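You operate a simulated robot arm through the tools that you are given. There is no shell and no other tool.

You run a simulated robot arm. Do the job below in one go: nothing can be reset, and whatever is moved stays where it is left.

## Task
Take the burr off the slug blank and dry-fit it in the thumb hole.
Fine: the slug stands in the bench vise: wind the vise screw in till the jaw grips it, ease the burr off with the sanding block (it lies damp, so no dust flies), lay the block back, wind the screw out again, and push the slug down the thumb hole of the red ball in the cradle cup till it bottoms. Drop, tip or break nothing, pinch no finger.

Only the result counts: the job must be done as asked and must still hold three seconds after the hand-in. Knocking over, shifting, dropping, spilling or breaking anything else fails it.

## Robot
A 6-joint arm with a three-finger gripper, fixed in place. Base frame: the origin is on the floor under the middle of its stand, x ahead of it, y to its left, z up; the work surface is at about z = 850. Readings come in mm, degrees, newtons and seconds.
It reaches about 1213 mm from its shoulder. Its first joint turns from -166.0 to 166.0 degrees. Payload 4.89 kg.
The TCP is the grasp point between the finger pads, 30 mm short of the fingertips. In the tool frame z runs along the fingers and y along their closing line. The gripper opens to 164 mm; its body begins 125 mm behind the TCP.
Orientation is that of the tool frame in the base frame, as a unit quaternion [w, x, y, z]. With the fingers straight down and closing along the base's y, the tool's x points along the base's -x, its y along +y and its z along -z.

## Interface
- The arm moves only by the tool drive_tool. Its argument "increments" is a list of rows, each a list of 7 numbers: the shift along the base's x, y, z in units of 20 mm (1.0 is 20 mm), then the turn, a rotation vector about the base's x, y, z in units of 4 degrees (1.0 is 4 degrees), then the opening, from 0 (shut) to 1 (fully open). In form: [[tx, ty, tz, ax, ay, az, hand], ...]. A call has 1 to 20 rows; each row shifts and turns the commanded pose from where the row before left it. A call with a number of a shift or a turn outside -1 to 1 is refused whole. A row lasts 0.2 s, in which the tool goes at most 50 mm and 8.6 degrees; a call with a longer step from one row to the next is refused whole, and so is a gripper value outside its range. A pose out of reach is approached as far as the arm can. The call stops where the force on the tool passes 70 N (or 10 N more than at its start, if that is more) or the arm is blocked; 0.2 s more then pass. The fingers move at their own pace (about 108 mm/s each) and stop on an object; they squeeze with about 27 N. The grip force told is the motor's: it shows also when the fingers shut on nothing. Time passes only in rows, and 0.2 s behind the last, so rows that do not move let the fingers close. The reply holds the time, the measured pose of the TCP, the force on the tool along the base axes, the opening and the grip force, in the units named above and with some noise, with the torque about the TCP (base axes, N m) and any sound that the robot's microphone picked up.
- Cameras (640 x 400 px; columns grow to the right, rows downward): "scene" is fixed at [400.7, 498.3, 1446.7]; the picture's right is [-0.65, -0.76, 0.00], its down [-0.45, 0.39, -0.81] and it looks along [0.61, -0.53, -0.59] (base axes); focal length 214 px, centre (320, 200). "wrist" rides on the gripper at [76, -2, -152] in the tool frame; the picture's right is [0.02, 1.00, 0.00], its down [-0.88, 0.02, -0.47] and it looks along [-0.47, 0.01, 0.88] (tool axes); focal length 247 px, centre (320, 200). There is no depth. A picture from a camera that has moved, and an enlarged one, comes with that camera's place and axes in the base frame and with its lens.
- grab_frame(camera): a new picture of that camera. It takes no simulated time.
- move_column(by): moves the trunk up (or, below 0, down) by that many mm; the arm rides with it, the base frame stays. It gives what a move gives, with no picture.
- zoom(camera, box): a new picture of the part [left, top, right, bottom] of that camera's present view, enlarged. It takes no simulated time.
- close_job(): hands the job in; it is judged then, once.

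Nothing tells you positions but the pictures and the camera data. Unless the task says otherwise, let go and move clear before handing in.

The tools are called after ">>>" as name(argument=value, ...) on one line, values as JSON. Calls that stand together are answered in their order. drive_tool: Moves the arm, as the interface text tells. Its arguments: {"type":"object","properties":{"increments":{"type":"array","items":{"type":"array","items":{"type":"number"}}}},"required":["increments"]} The other tools are called the same way: move_column (by) moves the trunk up or down; grab_frame (camera) takes a picture; zoom (camera, box) takes an enlarged picture of a part of a camera's view; close_job () hands the job in.

At the start:

```text
clock: 0.0
tcp_pos: [599.7, 146.5, 1345.1]
tool_rot: [0.001, 0.0, 1.0, 0.0]
ft_force: [0.2, -0.1, 0.6]
ft_torque: [-0.03, 0.0, -0.01]
finger_gap: 164.0
grasp_force: 0.0
trunk travel left (down, up): [-175.0, 215.0]
```

scene: 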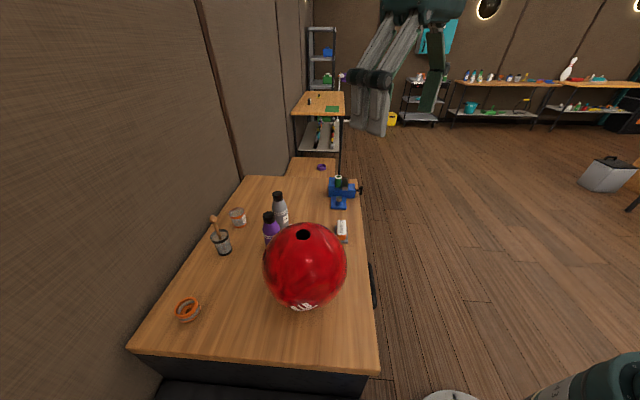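
wrist: 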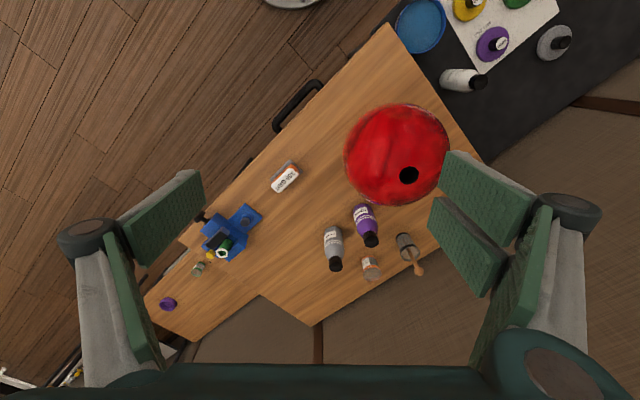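

I see a bench with a red ball, a blue vise holding a slug, a small sanding block, and some bottles. I'll enlarge the views to locate things before moving.

>>> zoom(camera="scene", box=[290, 150, 390, 250])

>>> zoom(camera="wrist", box=[180, 150, 310, 280])

>>> zoom(camera="wrist", box=[320, 90, 470, 240])

>>> zoom(camera="scene", box=[170, 180, 370, 330])

```text
4.00 times, centred on (340, 200) of scene
camera zoom: at [400.7, 498.3, 1446.7], right [-0.65, -0.76, 0.0], down [-0.45, 0.39, -0.81], along [0.61, -0.53, -0.59], focal length 858 px, centre (240, 200)
```

zoom: 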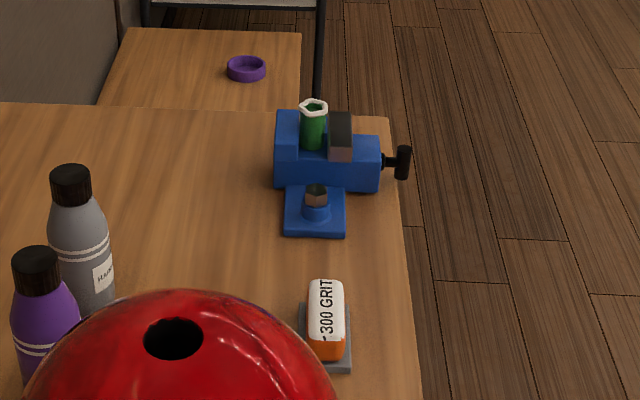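

```text
3.08 times, centred on (245, 215) of wrist
camera zoom: at [522.4, 145.5, 1499.1], right [-0.02, 1.0, 0.0], down [0.88, 0.02, 0.47], along [0.47, 0.01, -0.88], focal length 760 px, centre (551, 154)
```

zoom: 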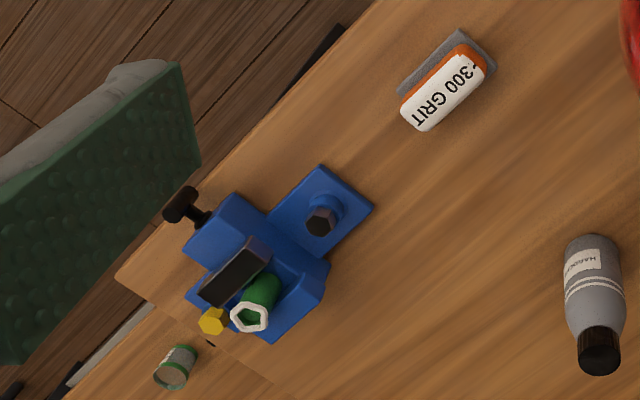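

```text
2.67 times, centred on (395, 165) of wrist
camera zoom: at [522.4, 145.5, 1499.1], right [-0.02, 1.0, 0.0], down [0.88, 0.02, 0.47], along [0.47, 0.01, -0.88], focal length 659 px, centre (120, 293)
```

zoom: 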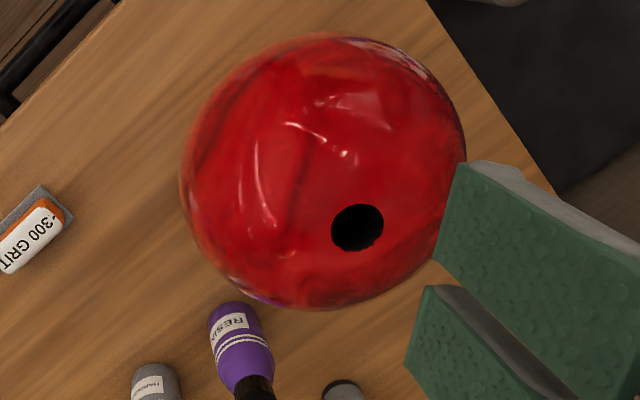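

```text
2.67 times, centred on (270, 255) of scene
camera zoom: at [400.7, 498.3, 1446.7], right [-0.65, -0.76, 0.0], down [-0.45, 0.39, -0.81], along [0.61, -0.53, -0.59], focal length 572 px, centre (453, 53)
```

zoom: 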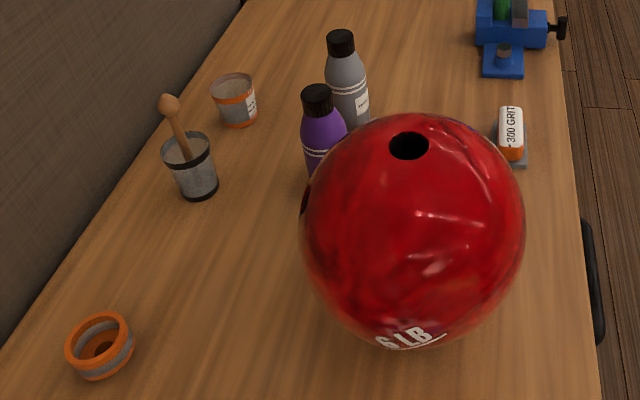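

The vise with the slug is at about (988, -122, 957) and the ball's hole is at about (683, 303, 1102). I'll bring the wrist camera nearer the vise to see the handle, jaw and slug.

>>> drive_tool(increments=[[1, -1, 0, 0, 0, 0, 1], [1, -1, 0, 0, 0, 0, 1], [1, -1, 0, 0, 0, 0, 1], [1, -1, -0.5, 0, 0, 0, 1], [1, -1, -0.5, 0, 0, 0, 1], [1, -1, -0.5, 0, 0, 0, 1], [1, -1, -0.5, 0, 0, 0, 1], [1, -1, -0.5, 0, 0, 0, 1], [1, -1, -0.5, 0, 0, 0, 1], [1, -1, -0.5, 0, 0, 0, 1], [1, -1, -0.5, 0, 0, 0, 1], [1, -1, -0.5, 0, 0, 0, 1], [1, 0, -0.5, 0, 0, 0, 1], [1, 0, -0.5, 0, 0, 0, 1], [1, 0, -0.5, 0, 0, 0, 1]])

>>> grab_frame(camera="wrist")

>>> grab_frame(camera="scene")

```text
clock: 3.2
tcp_pos: [898.3, -94.3, 1226.3]
tool_rot: [0.001, 0.0, 1.0, 0.0]
ft_force: [-0.2, 0.9, 0.1]
ft_torque: [-0.02, -0.13, 0.0]
finger_gap: 164.0
grasp_force: 0.1
trunk travel left (down, up): [-175.0, 215.0]
```

```text
taken
camera wrist: at [821.5, -96.2, 1379.5], right [-0.02, 1.0, 0.0], down [0.88, 0.02, 0.47], along [0.47, 0.01, -0.88], focal length 247 px, centre (320, 200)
```

wrist: 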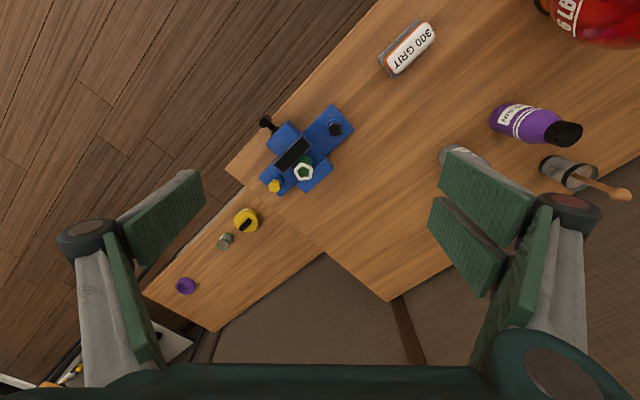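

```text
taken
```

scene: 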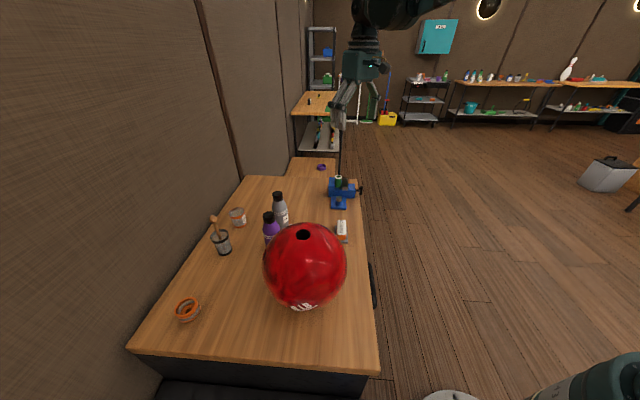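

>>> zoom(camera="wrist", box=[230, 80, 370, 220])

>>> zoom(camera="wrist", box=[360, 10, 460, 90])

>>> zoom(camera="scene", box=[310, 165, 380, 215])

```text
2.86 times, centred on (300, 150) of wrist
camera zoom: at [821.5, -96.2, 1379.5], right [-0.02, 1.0, 0.0], down [0.88, 0.02, 0.47], along [0.47, 0.01, -0.88], focal length 706 px, centre (377, 343)
```

zoom: 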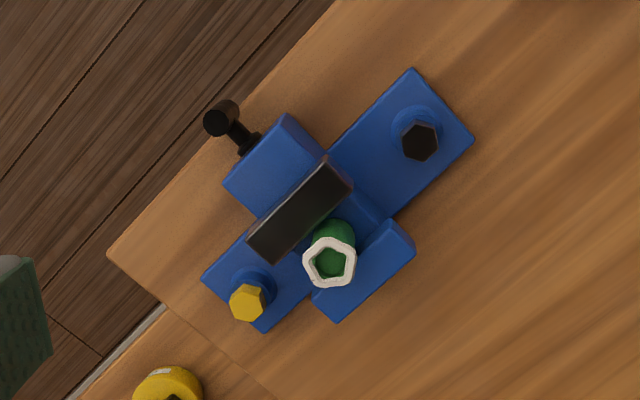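

```text
5.00 times, centred on (410, 50) of wrist
camera zoom: at [821.5, -96.2, 1379.5], right [-0.02, 1.0, 0.0], down [0.88, 0.02, 0.47], along [0.47, 0.01, -0.88], focal length 1235 px, centre (-130, 950)
```

zoom: 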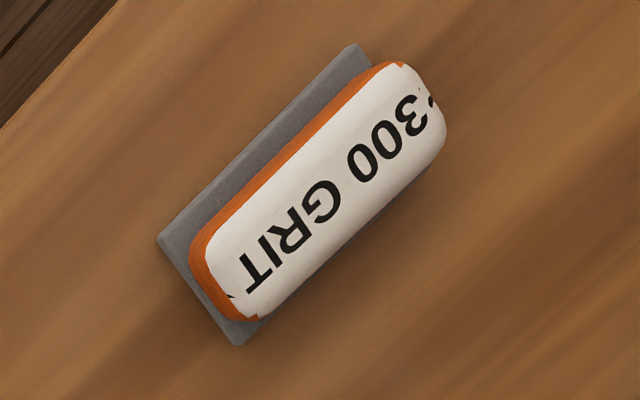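

```text
8.00 times, centred on (345, 190) of scene
camera zoom: at [400.7, 498.3, 1446.7], right [-0.65, -0.76, 0.0], down [-0.45, 0.39, -0.81], along [0.61, -0.53, -0.59], focal length 1716 px, centre (120, 280)
```

zoom: 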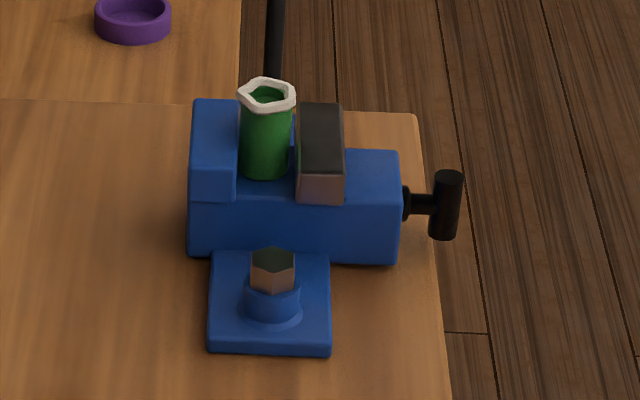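

The T-handle of the vise seems to be near (908, -195, 890), with the screw axis running diagonally to the slug. I'll go closer for a precise look from above.

>>> drive_tool(increments=[[0.1, -0.15, -0.98, 0, 0, 0, 1], [0.1, -0.15, -0.98, 0, 0, 0, 1], [0.1, -0.15, -0.98, 0, 0, 0, 1], [0.1, -0.15, -0.98, 0, 0, 0, 1], [0.1, -0.15, -0.98, 0, 0, 0, 1], [0.1, -0.15, -0.98, 0, 0, 0, 1], [0.1, -0.15, -0.98, 0, 0, 0, 1], [0.1, -0.15, -0.98, 0, 0, 0, 1], [0.1, -0.15, -0.5, 0, 0, 0, 1]])

>>> grab_frame(camera="wrist")

>>> grab_frame(camera="scene")

```text
clock: 5.2
tcp_pos: [917.7, -119.2, 1060.4]
tool_rot: [-0.001, 0.0, 1.0, 0.0]
ft_force: [-0.5, -0.7, 0.1]
ft_torque: [-0.03, -0.01, 0.05]
finger_gap: 163.8
grasp_force: 0.1
trunk travel left (down, up): [-175.0, 215.0]
```

```text
taken
camera wrist: at [839.3, -121.1, 1212.9], right [-0.02, 1.0, 0.0], down [0.88, 0.02, 0.47], along [0.47, 0.01, -0.88], focal length 247 px, centre (320, 200)
```

wrist: 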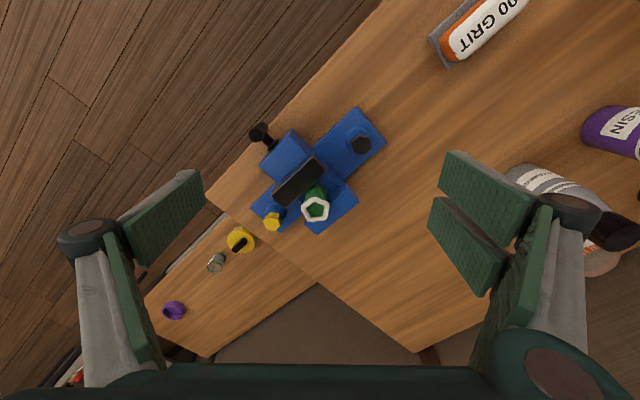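

```text
taken
```

scene: 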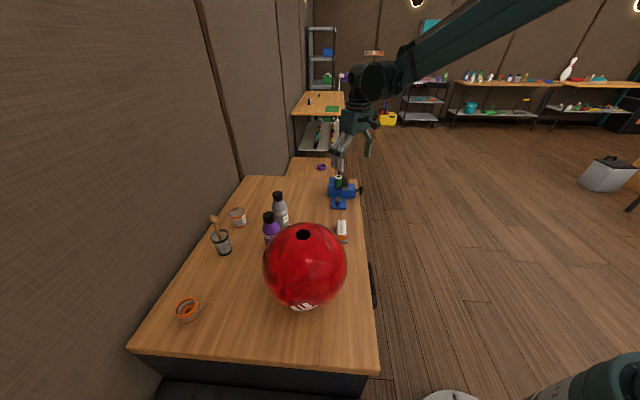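

>>> zoom(camera="wrist", box=[235, 100, 395, 240])

>>> zoom(camera="scene", box=[320, 110, 390, 160])

```text
2.86 times, centred on (315, 170) of wrist
camera zoom: at [839.3, -121.1, 1212.9], right [-0.02, 1.0, 0.0], down [0.88, 0.02, 0.47], along [0.47, 0.01, -0.88], focal length 706 px, centre (334, 286)
```

zoom: 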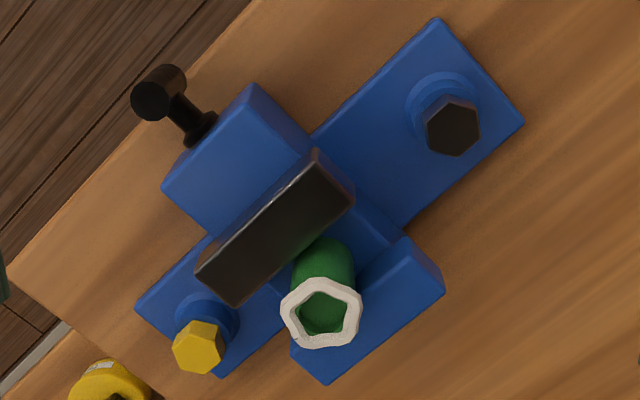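

```text
8.00 times, centred on (355, 135) of scene
camera zoom: at [400.7, 498.3, 1446.7], right [-0.65, -0.76, 0.0], down [-0.45, 0.39, -0.81], along [0.61, -0.53, -0.59], focal length 1716 px, centre (40, 720)
```

zoom: 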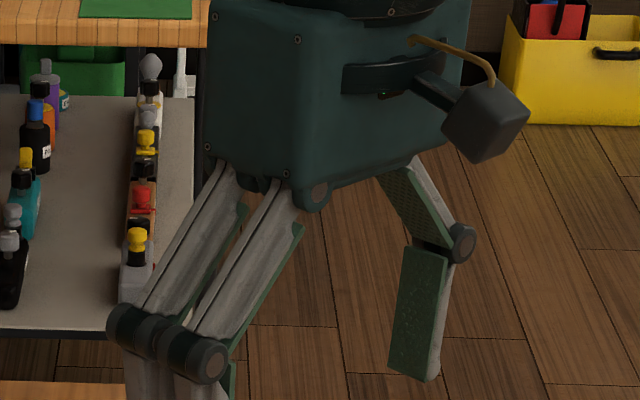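

The vise is set at 45° to the base axes, screw axis along (0.707, 0.707, 0), with the handle bar vertical at about (910, -195, 891) right over the table edge. I'll yaw the tool so the camera ends up on top when I pitch forward to the handle, and check on the way.

>>> drive_tool(increments=[[-0.12, -0.22, 0, 0, 0, -1, 1], [-0.12, -0.22, 0, 0, 0, -1, 1], [-0.12, -0.22, 0, 0, 0, -1, 1], [-0.12, -0.22, 0, 0, 0, -1, 1], [-0.12, -0.22, 0, 0, 0, -1, 1], [-0.12, -0.22, 0, 0, 0, -1, 1], [-0.12, -0.22, 0, 0, 0, -1, 1], [-0.12, -0.22, 0, 0, 0, -1, 1], [-0.12, -0.22, 0, 0, 0, -1, 1], [-0.12, -0.22, 0, 0, 0, -1, 1], [-0.12, -0.22, 0, 0, 0, -1, 1], [-0.12, -0.22, 0, 0, 0, -1, 1], [-0.12, -0.22, 0, 0, 0, -1, 1], [-0.12, -0.22, 0, 0, 0, -1, 1], [-0.12, -0.22, 0, 0, 0, -1, 1], [-0.12, -0.22, 0, 0, 0, -1, 1], [-0.12, -0.22, 0, 0, 0, -1, 1], [-0.12, -0.22, 0, 0, 0, -1, 1], [-0.12, -0.22, 0, 0, 0, -1, 1], [-0.12, -0.22, 0, 0, 0, -1, 1]])

>>> grab_frame(camera="wrist")

```text
clock: 9.4
tcp_pos: [869.8, -206.9, 1059.6]
tool_rot: [0.0, 0.643, 0.765, 0.0]
ft_force: [0.6, 0.5, 0.4]
ft_torque: [0.0, 0.0, 0.0]
finger_gap: 164.0
grasp_force: 0.0
trunk travel left (down, up): [-175.0, 215.0]
```

```text
taken
camera wrist: at [854.1, -133.0, 1212.8], right [0.98, 0.19, 0.0], down [0.17, -0.86, 0.47], along [0.09, -0.46, -0.88], focal length 247 px, centre (320, 200)
```

wrist: 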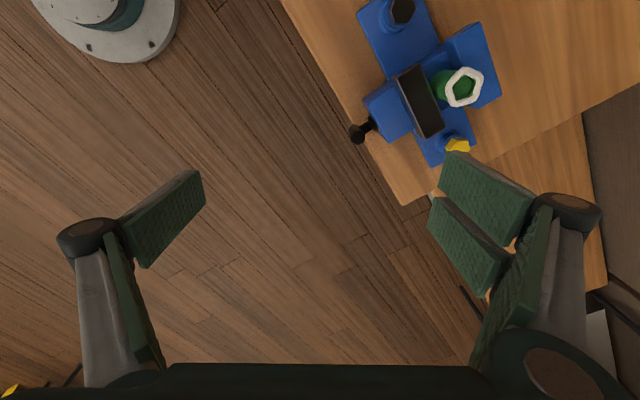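

>>> drive_tool(increments=[[-0.12, -0.22, 0, 0, 0, -1, 1], [-0.12, -0.22, 0, 0, 0, -1, 1], [-0.12, -0.22, 0, 0, 0, -1, 1], [-0.12, -0.22, 0, 0, 0, -1, 1], [-0.12, -0.22, 0, 0, 0, -1, 1], [-0.12, -0.22, 0, 0, 0, -1, 1], [-0.12, -0.22, 0, 0, 0, -1, 1], [-0.12, -0.22, 0, 0, 0, -1, 1], [-0.12, -0.22, 0, 0, 0, -1, 1], [-0.12, -0.22, 0, 0, 0, -1, 1], [-0.12, -0.22, 0, 0, 0, -1, 1], [-0.12, -0.22, 0, 0, 0, -1, 1], [-0.12, -0.22, 0, 0, 0, -1, 1], [-0.12, -0.22, 0, 0, 0, -0.75, 1]])

>>> grab_frame(camera="wrist")

>>> grab_frame(camera="scene")

```text
clock: 12.4
tcp_pos: [836.3, -268.8, 1059.2]
tool_rot: [0.0, 0.924, 0.382, 0.0]
ft_force: [-1.2, -0.4, -1.5]
ft_torque: [-0.01, -0.02, 0.03]
finger_gap: 164.1
grasp_force: 0.0
trunk travel left (down, up): [-175.0, 215.0]
```

```text
taken
camera wrist: at [887.8, -214.4, 1212.7], right [0.72, -0.69, 0.0], down [-0.61, -0.64, 0.47], along [-0.33, -0.34, -0.88], focal length 247 px, centre (320, 200)
```

wrist: 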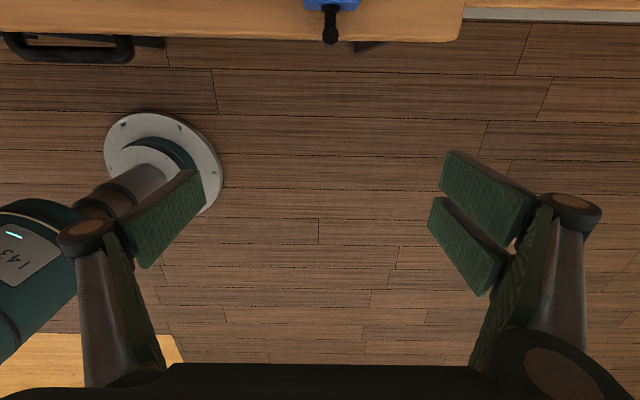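

```text
taken
```

scene: 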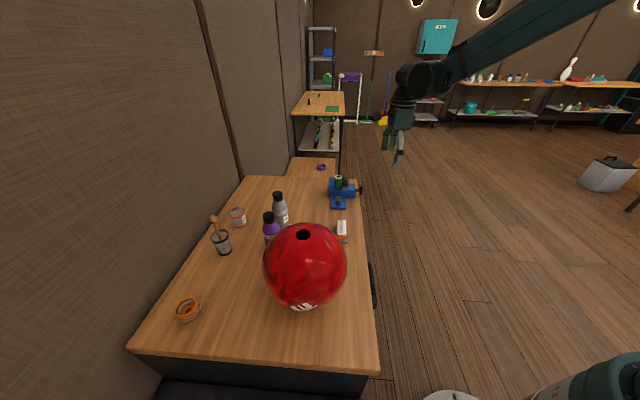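

>>> drive_tool(increments=[[0, 0, 0, 0.884, -0.884, 0, 1], [0, 0, 0, 0.884, -0.884, 0, 1], [0, 0, 0, 0.884, -0.884, 0, 1], [0, 0, 0, 0.884, -0.884, 0, 1], [0, 0, 0, 0.884, -0.884, 0, 1], [0, 0, 0, 0.884, -0.884, 0, 1], [0, 0, 0, 0.884, -0.884, 0, 1], [0, 0, 0, 0.884, -0.884, 0, 1], [0, 0, 0, 0.884, -0.884, 0, 1], [0, 0, 0, 0.884, -0.884, 0, 1], [0, 0, 0, 0.884, -0.884, 0, 1], [0, 0, 0, 0.884, -0.884, 0, 1]])

>>> grab_frame(camera="wrist")

>>> grab_frame(camera="scene")

```text
clock: 15.0
tcp_pos: [836.1, -268.5, 1059.4]
tool_rot: [-0.191, 0.8, 0.331, 0.463]
ft_force: [0.0, 0.5, 0.7]
ft_torque: [-0.08, 0.01, -0.07]
finger_gap: 164.1
grasp_force: 0.0
trunk travel left (down, up): [-175.0, 215.0]
```

```text
taken
camera wrist: at [766.4, -334.6, 1202.2], right [0.71, -0.7, 0.02], down [-0.59, -0.61, -0.53], along [0.38, 0.37, -0.85], focal length 247 px, centre (320, 200)
```

wrist: 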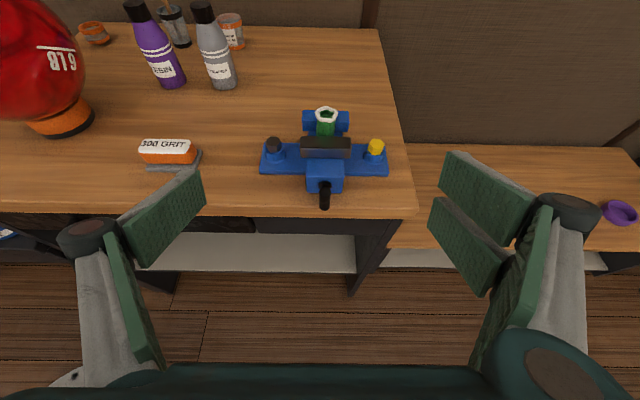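

```text
taken
```

scene: 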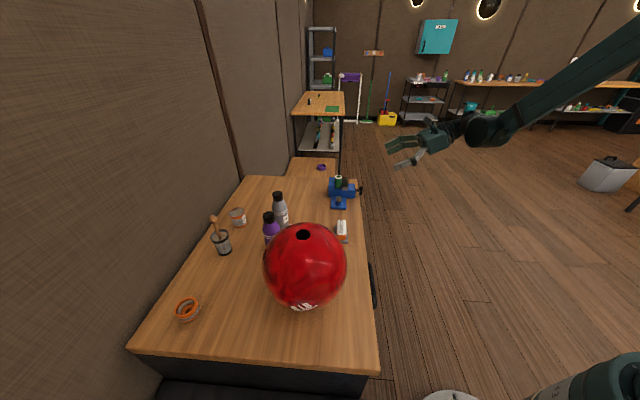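

>>> zoom(camera="wrist", box=[250, 90, 410, 220])

>>> zoom(camera="wrist", box=[120, 120, 220, 190])

>>> zoom(camera="wrist", box=[0, 0, 160, 140])

```text
3.08 times, centred on (330, 155) of wrist
camera zoom: at [766.4, -334.6, 1202.2], right [0.71, -0.7, 0.02], down [-0.59, -0.61, -0.53], along [0.38, 0.37, -0.85], focal length 760 px, centre (289, 338)
```

zoom: 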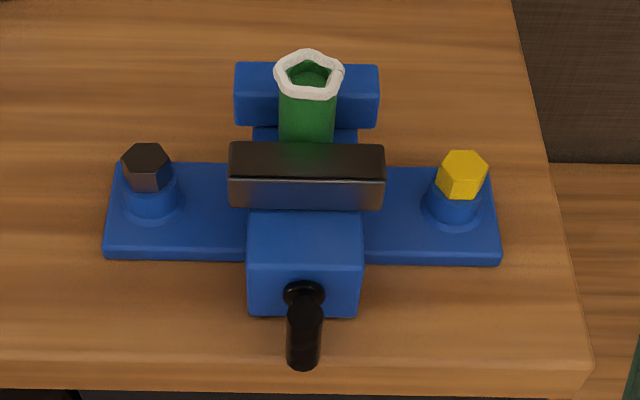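

```text
5.71 times, centred on (170, 155) of wrist
camera zoom: at [766.4, -334.6, 1202.2], right [0.71, -0.7, 0.02], down [-0.59, -0.61, -0.53], along [0.38, 0.37, -0.85], focal length 1411 px, centre (1177, 457)
```

zoom: 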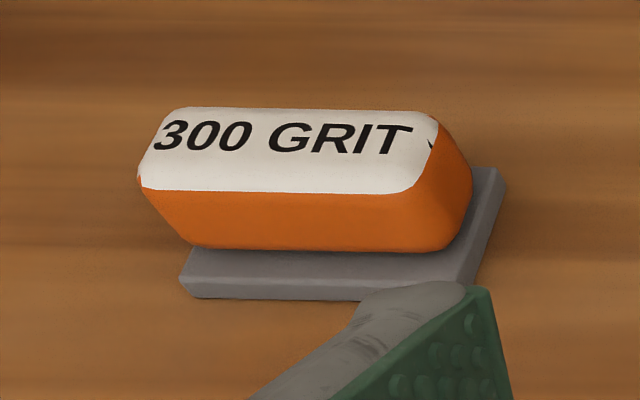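

```text
2.86 times, centred on (80, 70) of wrist
camera zoom: at [766.4, -334.6, 1202.2], right [0.71, -0.7, 0.02], down [-0.59, -0.61, -0.53], along [0.38, 0.37, -0.85], focal length 706 px, centre (1006, 571)
```

zoom: 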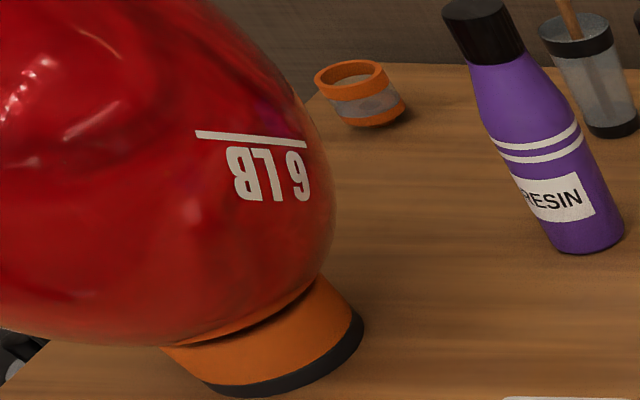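

Clear view: the jaw stands about 10 mm off the slug, the handle bar is vertical, and the damp block lies in a grey tray to the left. I'll finish pitching to horizontal and come down in front of the handle.

>>> drive_tool(increments=[[0, 0, 0, 0.884, -0.884, 0, 1], [0, 0, 0, 0.884, -0.884, 0, 1], [0, 0, 0, 0.884, -0.884, 0, 1], [0, 0, 0, 0.884, -0.884, 0, 1], [0, 0, 0, 0.884, -0.884, 0, 1], [0, 0, 0, 0.884, -0.884, 0, 1], [0.178, 0.125, -0.93, 0, 0, 0, 1], [0.178, 0.125, -0.93, 0, 0, 0, 1], [0.178, 0.125, -0.93, 0, 0, 0, 1], [0.178, 0.125, -0.93, 0, 0, 0, 1], [0.178, 0.125, -0.93, 0, 0, 0, 1], [0.178, 0.125, -0.93, 0, 0, 0, 1], [0.178, 0.125, -0.93, 0, 0, 0, 1], [0.178, 0.125, -0.93, 0, 0, 0, 0.7], [0.178, 0.125, -0.93, 0, 0, 0, 0.5]])

>>> grab_frame(camera="wrist")

>>> grab_frame(camera="scene")

```text
clock: 18.2
tcp_pos: [868.2, -247.7, 891.4]
tool_rot: [-0.271, 0.653, 0.27, 0.654]
ft_force: [0.2, -0.2, 0.2]
ft_torque: [-0.04, 0.0, -0.04]
finger_gap: 82.0
grasp_force: 0.1
trunk travel left (down, up): [-175.0, 215.0]
```

```text
taken
camera wrist: at [758.1, -354.1, 968.9], right [0.71, -0.71, 0.02], down [-0.32, -0.35, -0.88], along [0.63, 0.62, -0.47], focal length 247 px, centre (320, 200)
```

wrist: 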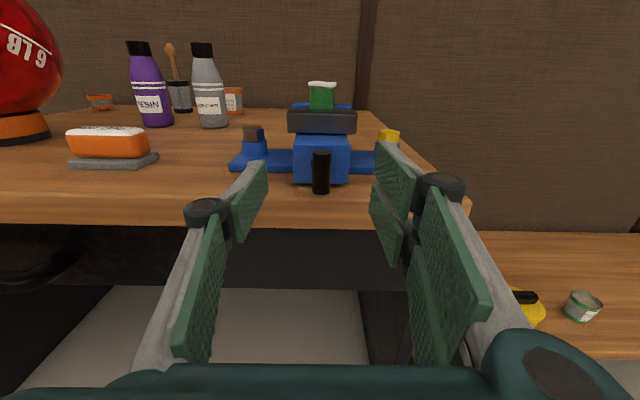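

```text
taken
```

scene: 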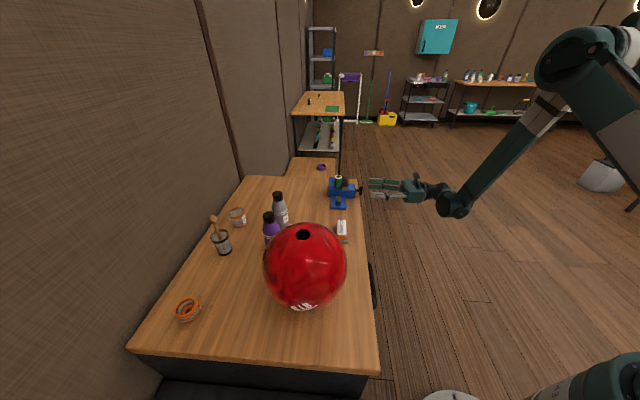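

>>> zoom(camera="wrist", box=[220, 70, 420, 220])

>>> zoom(camera="scene", box=[320, 160, 440, 230])

```text
2.67 times, centred on (320, 145) of wrist
camera zoom: at [758.1, -354.1, 968.9], right [0.71, -0.71, 0.02], down [-0.32, -0.35, -0.88], along [0.63, 0.62, -0.47], focal length 659 px, centre (320, 347)
```

zoom: 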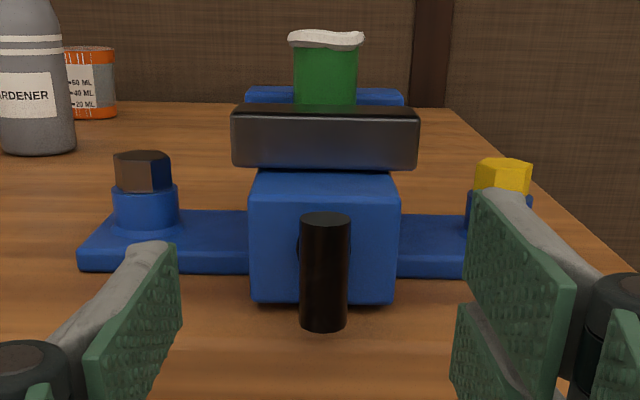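

```text
5.33 times, centred on (380, 195) of scene
camera zoom: at [400.7, 498.3, 1446.7], right [-0.65, -0.76, 0.0], down [-0.45, 0.39, -0.81], along [0.61, -0.53, -0.59], focal length 1144 px, centre (0, 227)
```

zoom: 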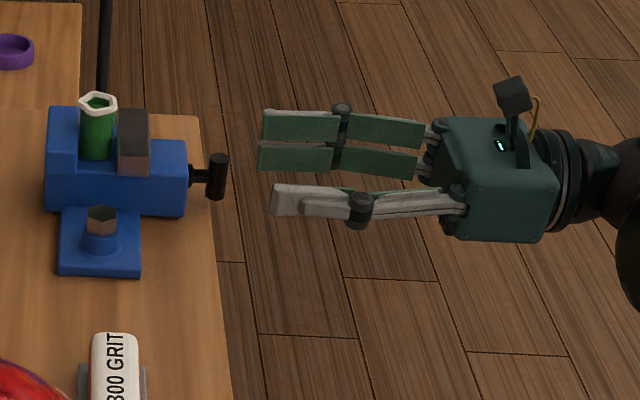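

The screw axis looks to be at z≈884, with the bar centre at about the table edge. To keep the finger corners clear of the tabletop while turning, I'll tilt the tool 22° downward and approach the bar along that line.

>>> drive_tool(increments=[[-0.078, -0.078, 0.29, -0.972, 0.972, 0, 0.4], [-0.078, -0.078, 0.29, -0.972, 0.972, 0, 0.4], [-0.078, -0.078, 0.29, -0.972, 0.972, 0, 0.4], [-0.078, -0.078, 0.29, -0.972, 0.972, 0, 0.4]])

>>> grab_frame(camera="wrist")

>>> zoom(camera="scene", box=[320, 160, 440, 230])

>>> zoom(camera="wrist", box=[240, 100, 400, 240])

```text
clock: 19.2
tcp_pos: [860.7, -254.3, 915.4]
tool_rot: [-0.214, 0.766, 0.317, 0.517]
ft_force: [0.6, -0.7, -0.6]
ft_torque: [0.11, -0.06, 0.13]
finger_gap: 65.6
grasp_force: 0.1
trunk travel left (down, up): [-175.0, 215.0]
```

```text
taken
camera wrist: at [780.4, -332.4, 1043.6], right [0.71, -0.7, 0.02], down [-0.53, -0.56, -0.64], along [0.46, 0.45, -0.77], focal length 247 px, centre (320, 200)
```

wrist: 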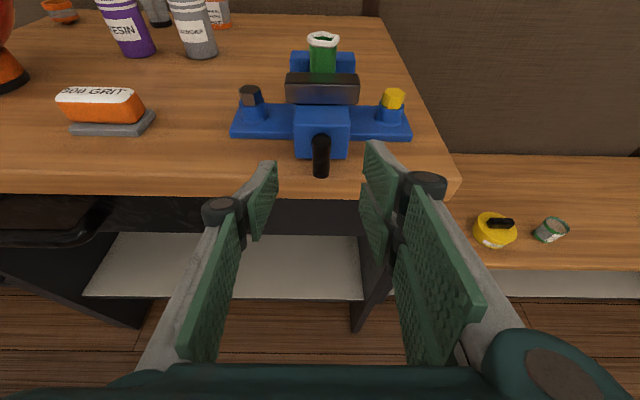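

```text
5.33 times, centred on (380, 195) of scene
camera zoom: at [400.7, 498.3, 1446.7], right [-0.65, -0.76, 0.0], down [-0.45, 0.39, -0.81], along [0.61, -0.53, -0.59], focal length 1144 px, centre (0, 227)
```

zoom: 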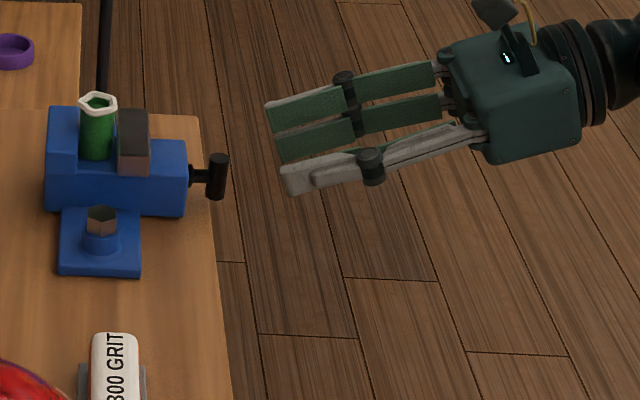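

```text
2.86 times, centred on (320, 170) of wrist
camera zoom: at [780.4, -332.4, 1043.6], right [0.71, -0.7, 0.02], down [-0.53, -0.56, -0.64], along [0.46, 0.45, -0.77], focal length 706 px, centre (320, 286)
```

zoom: 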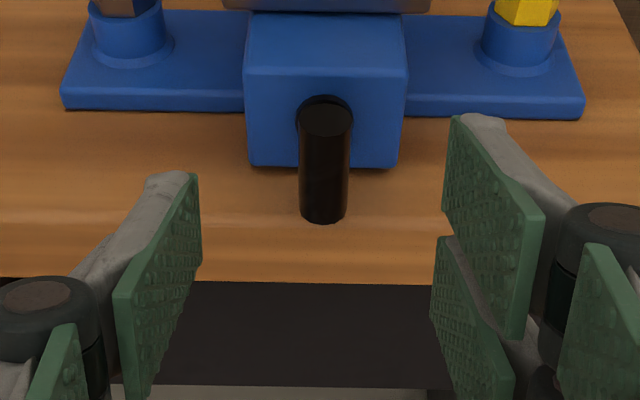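

>>> drive_tool(increments=[[0.509, 0.495, -0.284, 0, 0, 0, 0.4], [0.509, 0.495, -0.284, 0, 0, 0, 0.4], [0.509, 0.495, -0.284, 0, 0, 0, 0.4], [0.509, 0.495, -0.284, 0, 0, 0, 0.4]])

>>> zoom(camera="wrist", box=[220, 100, 420, 300])

>>> zoom(camera="scene", box=[320, 160, 420, 220])

```text
clock: 20.2
tcp_pos: [901.5, -213.3, 891.5]
tool_rot: [-0.214, 0.766, 0.316, 0.518]
ft_force: [-0.8, 0.1, 0.5]
ft_torque: [-0.02, -0.03, 0.0]
finger_gap: 65.3
grasp_force: 0.1
trunk travel left (down, up): [-175.0, 215.0]
```

```text
2.00 times, centred on (320, 200) of wrist
camera zoom: at [820.2, -292.6, 1019.7], right [0.71, -0.7, 0.02], down [-0.53, -0.56, -0.64], along [0.46, 0.45, -0.77], focal length 494 px, centre (320, 200)
```

zoom: 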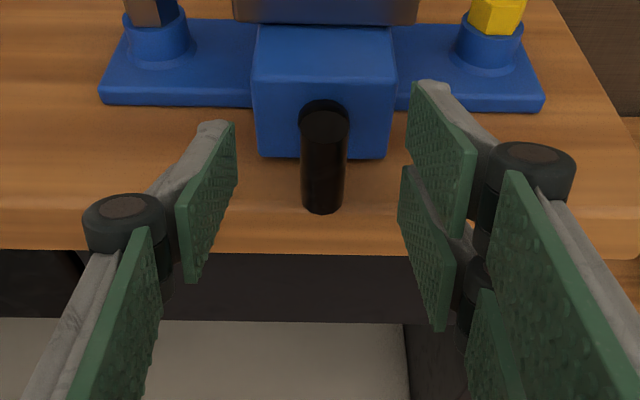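

```text
6.40 times, centred on (370, 190) of scene
camera zoom: at [400.7, 498.3, 1446.7], right [-0.65, -0.76, 0.0], down [-0.45, 0.39, -0.81], along [0.61, -0.53, -0.59], focal length 1373 px, centre (0, 264)
```

zoom: 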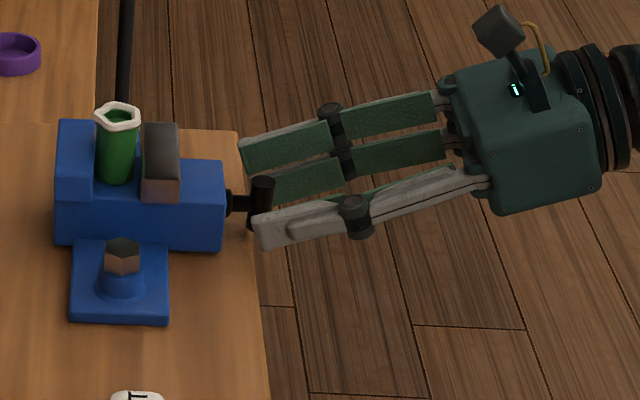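

The fingers straddle the bar properly. Closing on it now.

>>> drive_tool(increments=[[0, 0, 0, 0, 0, 0, 0.2], [0, 0, 0, 0, 0, 0, 0], [0, 0, 0, 0, 0, 0, 0], [0, 0, 0, 0, 0, 0, 0]])

>>> zoom(camera="wrist", box=[220, 60, 420, 260])

>>> zoom(camera="scene", box=[320, 160, 420, 220])

```text
clock: 21.2
tcp_pos: [903.3, -213.9, 891.2]
tool_rot: [-0.214, 0.765, 0.316, 0.518]
ft_force: [29.6, -11.9, 9.8]
ft_torque: [-0.04, -0.43, -0.57]
finger_gap: 17.4
grasp_force: 45.0
trunk travel left (down, up): [-175.0, 215.0]
```

```text
2.00 times, centred on (320, 160) of wrist
camera zoom: at [821.5, -293.0, 1019.4], right [0.71, -0.7, 0.02], down [-0.53, -0.55, -0.64], along [0.46, 0.45, -0.77], focal length 494 px, centre (320, 280)
```

zoom: 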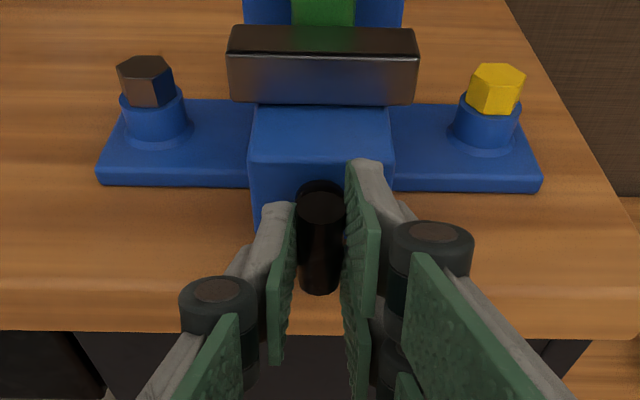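

```text
6.40 times, centred on (370, 190) of scene
camera zoom: at [400.7, 498.3, 1446.7], right [-0.65, -0.76, 0.0], down [-0.45, 0.39, -0.81], along [0.61, -0.53, -0.59], focal length 1373 px, centre (0, 264)
```

zoom: 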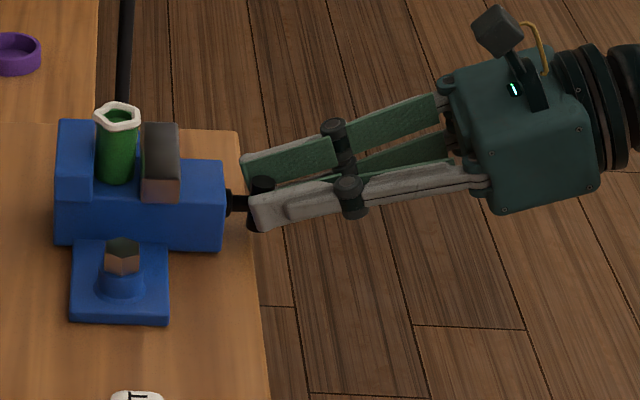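

The bar is gripped (gap 17.4 mm). I'll shift about 1.7 mm sideways to relieve the side load, then start turning clockwise (right-hand screw) a little and watch the reactions.

>>> drive_tool(increments=[[0.06, -0.06, 0, 0, 0, 0, 0], [0, 0, 0, 0.8195, 0.8195, -0.468, 0], [0, 0, 0, 0.8195, 0.8195, -0.468, 0], [0, 0, 0, 0.8195, 0.8195, -0.468, 0]])

>>> zoom(camera="wrist", box=[220, 60, 420, 260])

```text
clock: 22.2
tcp_pos: [903.1, -214.6, 890.3]
tool_rot: [-0.281, 0.801, 0.214, 0.484]
ft_force: [4.7, -1.1, -8.8]
ft_torque: [-0.66, 0.55, 0.15]
finger_gap: 17.6
grasp_force: 45.0
trunk travel left (down, up): [-175.0, 215.0]
```

```text
2.00 times, centred on (320, 160) of wrist
camera zoom: at [835.9, -308.2, 1017.5], right [0.62, -0.75, -0.22], down [-0.69, -0.39, -0.62], along [0.38, 0.54, -0.76], focal length 494 px, centre (320, 280)
```

zoom: 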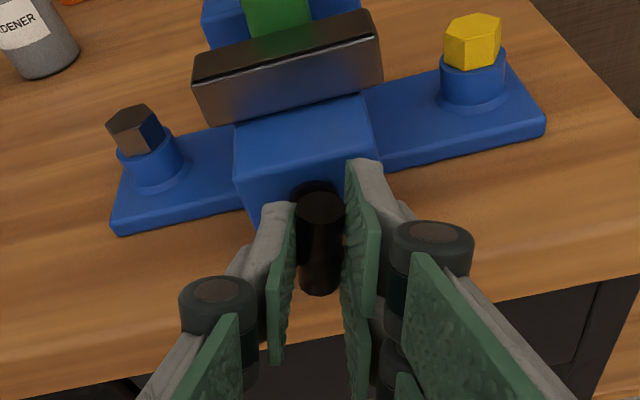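

>>> drive_tool(increments=[[0, 0, 0, 0.8195, 0.8195, -0.468, 0], [0, 0, 0, 0.8195, 0.8195, -0.468, 0], [0, 0, 0, 0.8195, 0.8195, -0.468, 0], [0, 0, 0, 0.8195, 0.8195, -0.468, 0], [0, 0, 0, 0.8195, 0.8195, -0.468, 0], [0, 0, 0, 0.8195, 0.8195, -0.468, 0], [0, 0, 0, 0.8195, 0.8195, -0.468, 0], [0, 0, 0, 0.8195, 0.8195, -0.468, 0], [0, 0, 0, 0.8195, 0.8195, -0.468, 0]])

>>> zoom(camera="wrist", box=[220, 60, 420, 260])

>>> zoom(camera="scene", box=[320, 160, 420, 220])

```text
clock: 24.2
tcp_pos: [903.2, -217.1, 889.7]
tool_rot: [-0.445, 0.821, -0.11, 0.34]
ft_force: [-2.0, -27.3, -22.1]
ft_torque: [-1.21, 0.83, 0.75]
finger_gap: 17.9
grasp_force: 44.6
trunk travel left (down, up): [-175.0, 215.0]
```

```text
2.00 times, centred on (320, 160) of wrist
camera zoom: at [860.0, -352.8, 984.7], right [0.14, -0.59, -0.79], down [-0.96, 0.1, -0.24], along [0.23, 0.8, -0.56], focal length 494 px, centre (320, 280)
```

zoom: 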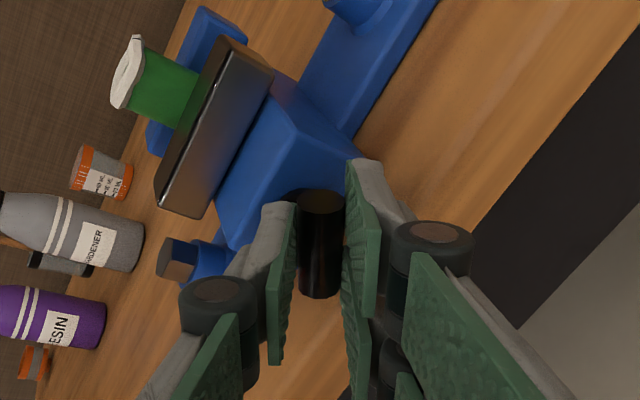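

```text
6.40 times, centred on (370, 190) of scene
camera zoom: at [400.7, 498.3, 1446.7], right [-0.65, -0.76, 0.0], down [-0.45, 0.39, -0.81], along [0.61, -0.53, -0.59], focal length 1373 px, centre (0, 264)
```

zoom: 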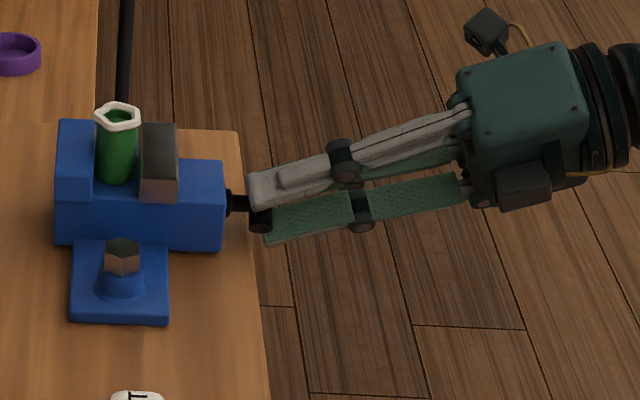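

The screw turns with the tool and the jaw is creeping in. The side load suggests that the axis is 2–3 mm lower than I set, so I'll correct that and keep turning.

>>> drive_tool(increments=[[0, 0, -0.14, 0, 0, 0, 0], [0, 0, 0, 0.8195, 0.8195, -0.468, 0], [0, 0, 0, 0.8195, 0.8195, -0.468, 0], [0, 0, 0, 0.8195, 0.8195, -0.468, 0], [0, 0, 0, 0.8195, 0.8195, -0.468, 0], [0, 0, 0, 0.8195, 0.8195, -0.468, 0], [0, 0, 0, 0.8195, 0.8195, -0.468, 0]])

>>> zoom(camera="scene", box=[320, 160, 420, 220])

```text
clock: 25.8
tcp_pos: [902.8, -216.1, 888.2]
tool_rot: [-0.491, 0.795, -0.23, 0.271]
ft_force: [-22.2, -24.5, -5.8]
ft_torque: [-0.2, 0.18, -0.08]
finger_gap: 17.6
grasp_force: 45.2
out of reach, approached as far as the arm can: row 6, 7
trunk travel left (down, up): [-175.0, 215.0]
```

```text
6.40 times, centred on (370, 190) of scene
camera zoom: at [400.7, 498.3, 1446.7], right [-0.65, -0.76, 0.0], down [-0.45, 0.39, -0.81], along [0.61, -0.53, -0.59], focal length 1373 px, centre (0, 264)
```

zoom: 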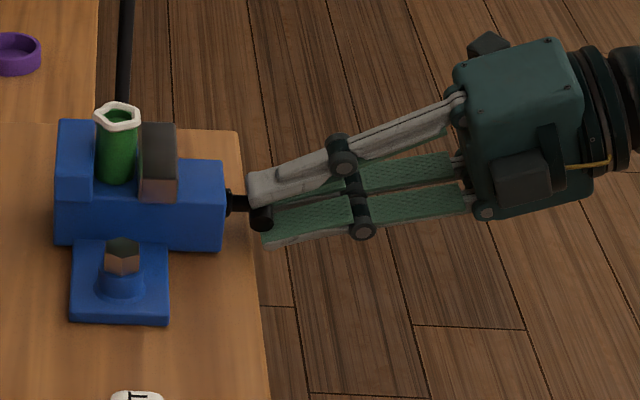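

The wrist joint's limit is reached after 77° of turn, so further strokes must start from the other side (180° back). I'll check jaw progress, then release, back off and turn the tool back.

>>> zoom(camera="scene", box=[325, 170, 365, 200])

>>> drive_tool(increments=[[0, 0, 0, 0, 0, 0, 0.3], [0, 0, 0, 0, 0, 0, 0.3], [-0.328, -0.328, 0.187, 0, 0, 0, 0.3], [-0.328, -0.328, 0.187, 0, 0, 0, 0.3], [-0.328, -0.328, 0.187, 0, 0, 0, 0.3], [-0.328, -0.328, 0.187, 0, 0, 0, 0.3], [-0.328, -0.328, 0.187, 0, 0, 0, 0.3], [-0.328, -0.328, 0.187, 0, 0, 0, 0.3]])

>>> zoom(camera="scene", box=[320, 160, 420, 220])

>>> grab_frame(camera="wrist")

```text
13.33 times, centred on (345, 185) of scene
camera zoom: at [400.7, 498.3, 1446.7], right [-0.65, -0.76, 0.0], down [-0.45, 0.39, -0.81], along [0.61, -0.53, -0.59], focal length 2860 px, centre (-13, 400)
```

zoom: 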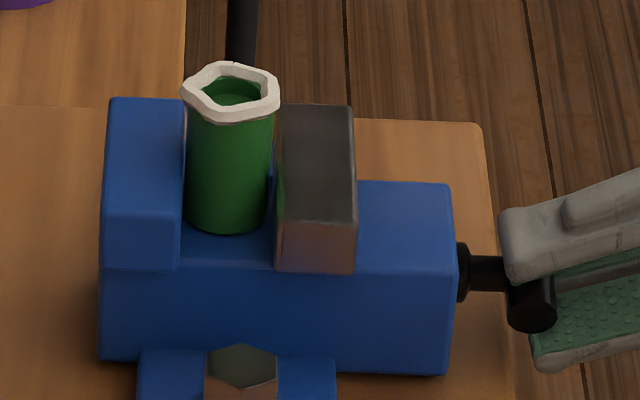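

```text
clock: 27.6
tcp_pos: [864.0, -254.8, 910.2]
tool_rot: [-0.49, 0.796, -0.23, 0.271]
ft_force: [0.4, 0.2, 0.4]
ft_torque: [0.01, -0.01, 0.03]
finger_gap: 49.2
grasp_force: 0.1
trunk travel left (down, up): [-175.0, 215.0]
```

```text
6.40 times, centred on (370, 190) of scene
camera zoom: at [400.7, 498.3, 1446.7], right [-0.65, -0.76, 0.0], down [-0.45, 0.39, -0.81], along [0.61, -0.53, -0.59], focal length 1373 px, centre (0, 264)
```

zoom: 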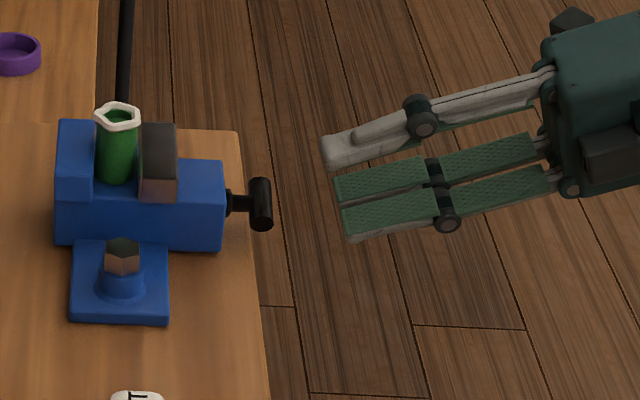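

```text
taken
camera wrist: at [820.3, -403.0, 985.6], right [-0.08, -0.43, -0.9], down [-0.97, 0.24, -0.02], along [0.22, 0.87, -0.43], focal length 247 px, centre (320, 200)
```

wrist: 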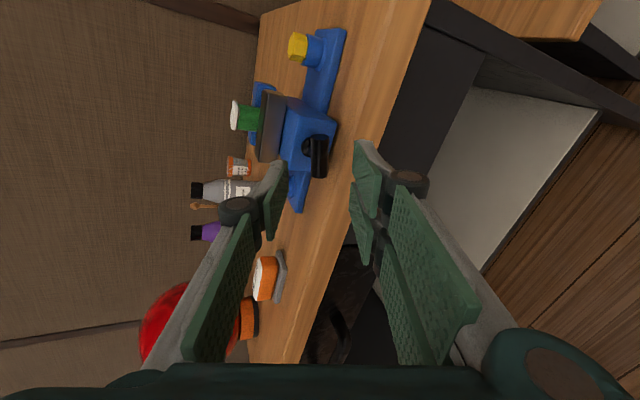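

The jaw moved in by about 3 mm, leaving roughly 2 mm to the slug, so it needs perhaps another 60–70°. I'll turn the tool back 180° in free air for a new grip.

>>> drive_tool(increments=[[0, 0, 0, -0.8195, -0.8195, 0.468, 0.3], [0, 0, 0, -0.8195, -0.8195, 0.468, 0.3], [0, 0, 0, -0.8195, -0.8195, 0.468, 0.3], [0, 0, 0, -0.8195, -0.8195, 0.468, 0.3], [0, 0, 0, -0.8195, -0.8195, 0.468, 0.3], [0, 0, 0, -0.8195, -0.8195, 0.468, 0.3], [0, 0, 0, -0.8195, -0.8195, 0.468, 0.3], [0, 0, 0, -0.8195, -0.8195, 0.468, 0.3], [0, 0, 0, -0.8195, -0.8195, 0.468, 0.3], [0, 0, 0, -0.8195, -0.8195, 0.468, 0.3], [0, 0, 0, -0.8195, -0.8195, 0.468, 0.3], [0, 0, 0, -0.8195, -0.8195, 0.468, 0.3], [0, 0, 0, -0.8195, -0.8195, 0.468, 0.3], [0, 0, 0, -0.8195, -0.8195, 0.468, 0.3], [0, 0, 0, -0.8195, -0.8195, 0.468, 0.3], [0, 0, 0, -0.8195, -0.8195, 0.468, 0.3], [0, 0, 0, -0.8195, -0.8195, 0.468, 0.3], [0, 0, 0, -0.8195, -0.8195, 0.468, 0.3], [0, 0, 0, -0.8195, -0.8195, 0.468, 0.3], [0, 0, 0, -0.8195, -0.8195, 0.468, 0.3]])

>>> grab_frame(camera="wrist")

```text
clock: 31.8
tcp_pos: [863.9, -253.2, 913.0]
tool_rot: [-0.108, 0.688, 0.463, 0.549]
ft_force: [-0.1, -0.2, -0.1]
ft_torque: [-0.02, 0.01, 0.03]
finger_gap: 49.5
grasp_force: 0.0
trunk travel left (down, up): [-175.0, 215.0]
```

```text
taken
camera wrist: at [760.7, -313.8, 1034.3], right [0.75, -0.54, 0.38], down [-0.27, -0.78, -0.57], along [0.6, 0.33, -0.73], focal length 247 px, centre (320, 200)
```

wrist: 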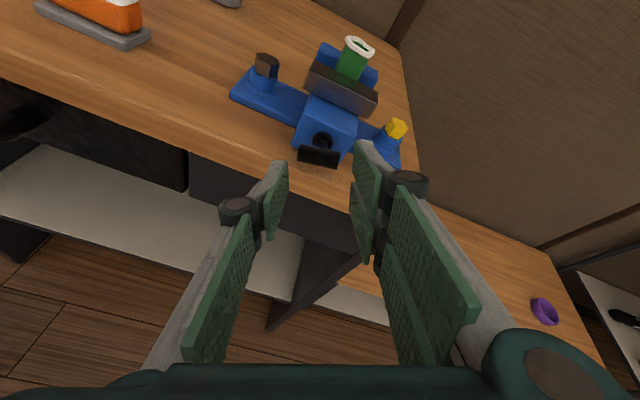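

>>> zoom(camera="wrist", box=[270, 100, 370, 190])

>>> zoom(camera="scene", box=[325, 170, 365, 200])

```text
4.44 times, centred on (320, 145) of wrist
camera zoom: at [760.7, -313.8, 1034.3], right [0.75, -0.54, 0.38], down [-0.27, -0.78, -0.57], along [0.6, 0.33, -0.73], focal length 1098 px, centre (320, 444)
```

zoom: 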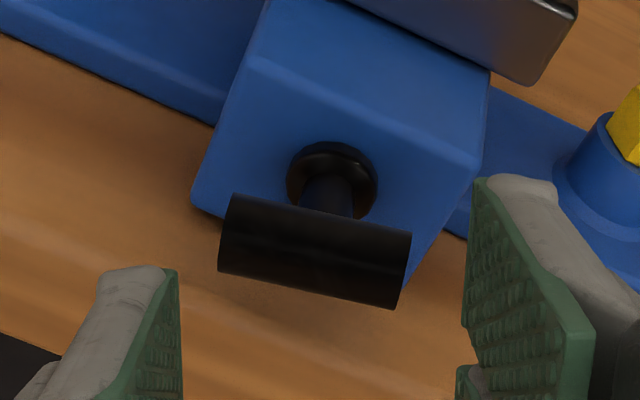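

```text
13.33 times, centred on (345, 185) of scene
camera zoom: at [400.7, 498.3, 1446.7], right [-0.65, -0.76, 0.0], down [-0.45, 0.39, -0.81], along [0.61, -0.53, -0.59], focal length 2860 px, centre (-13, 400)
```

zoom: 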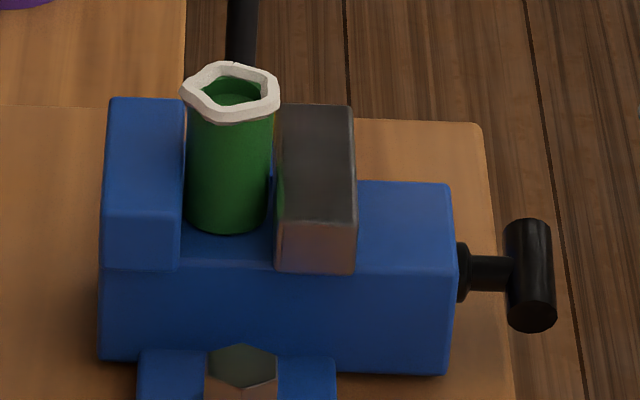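

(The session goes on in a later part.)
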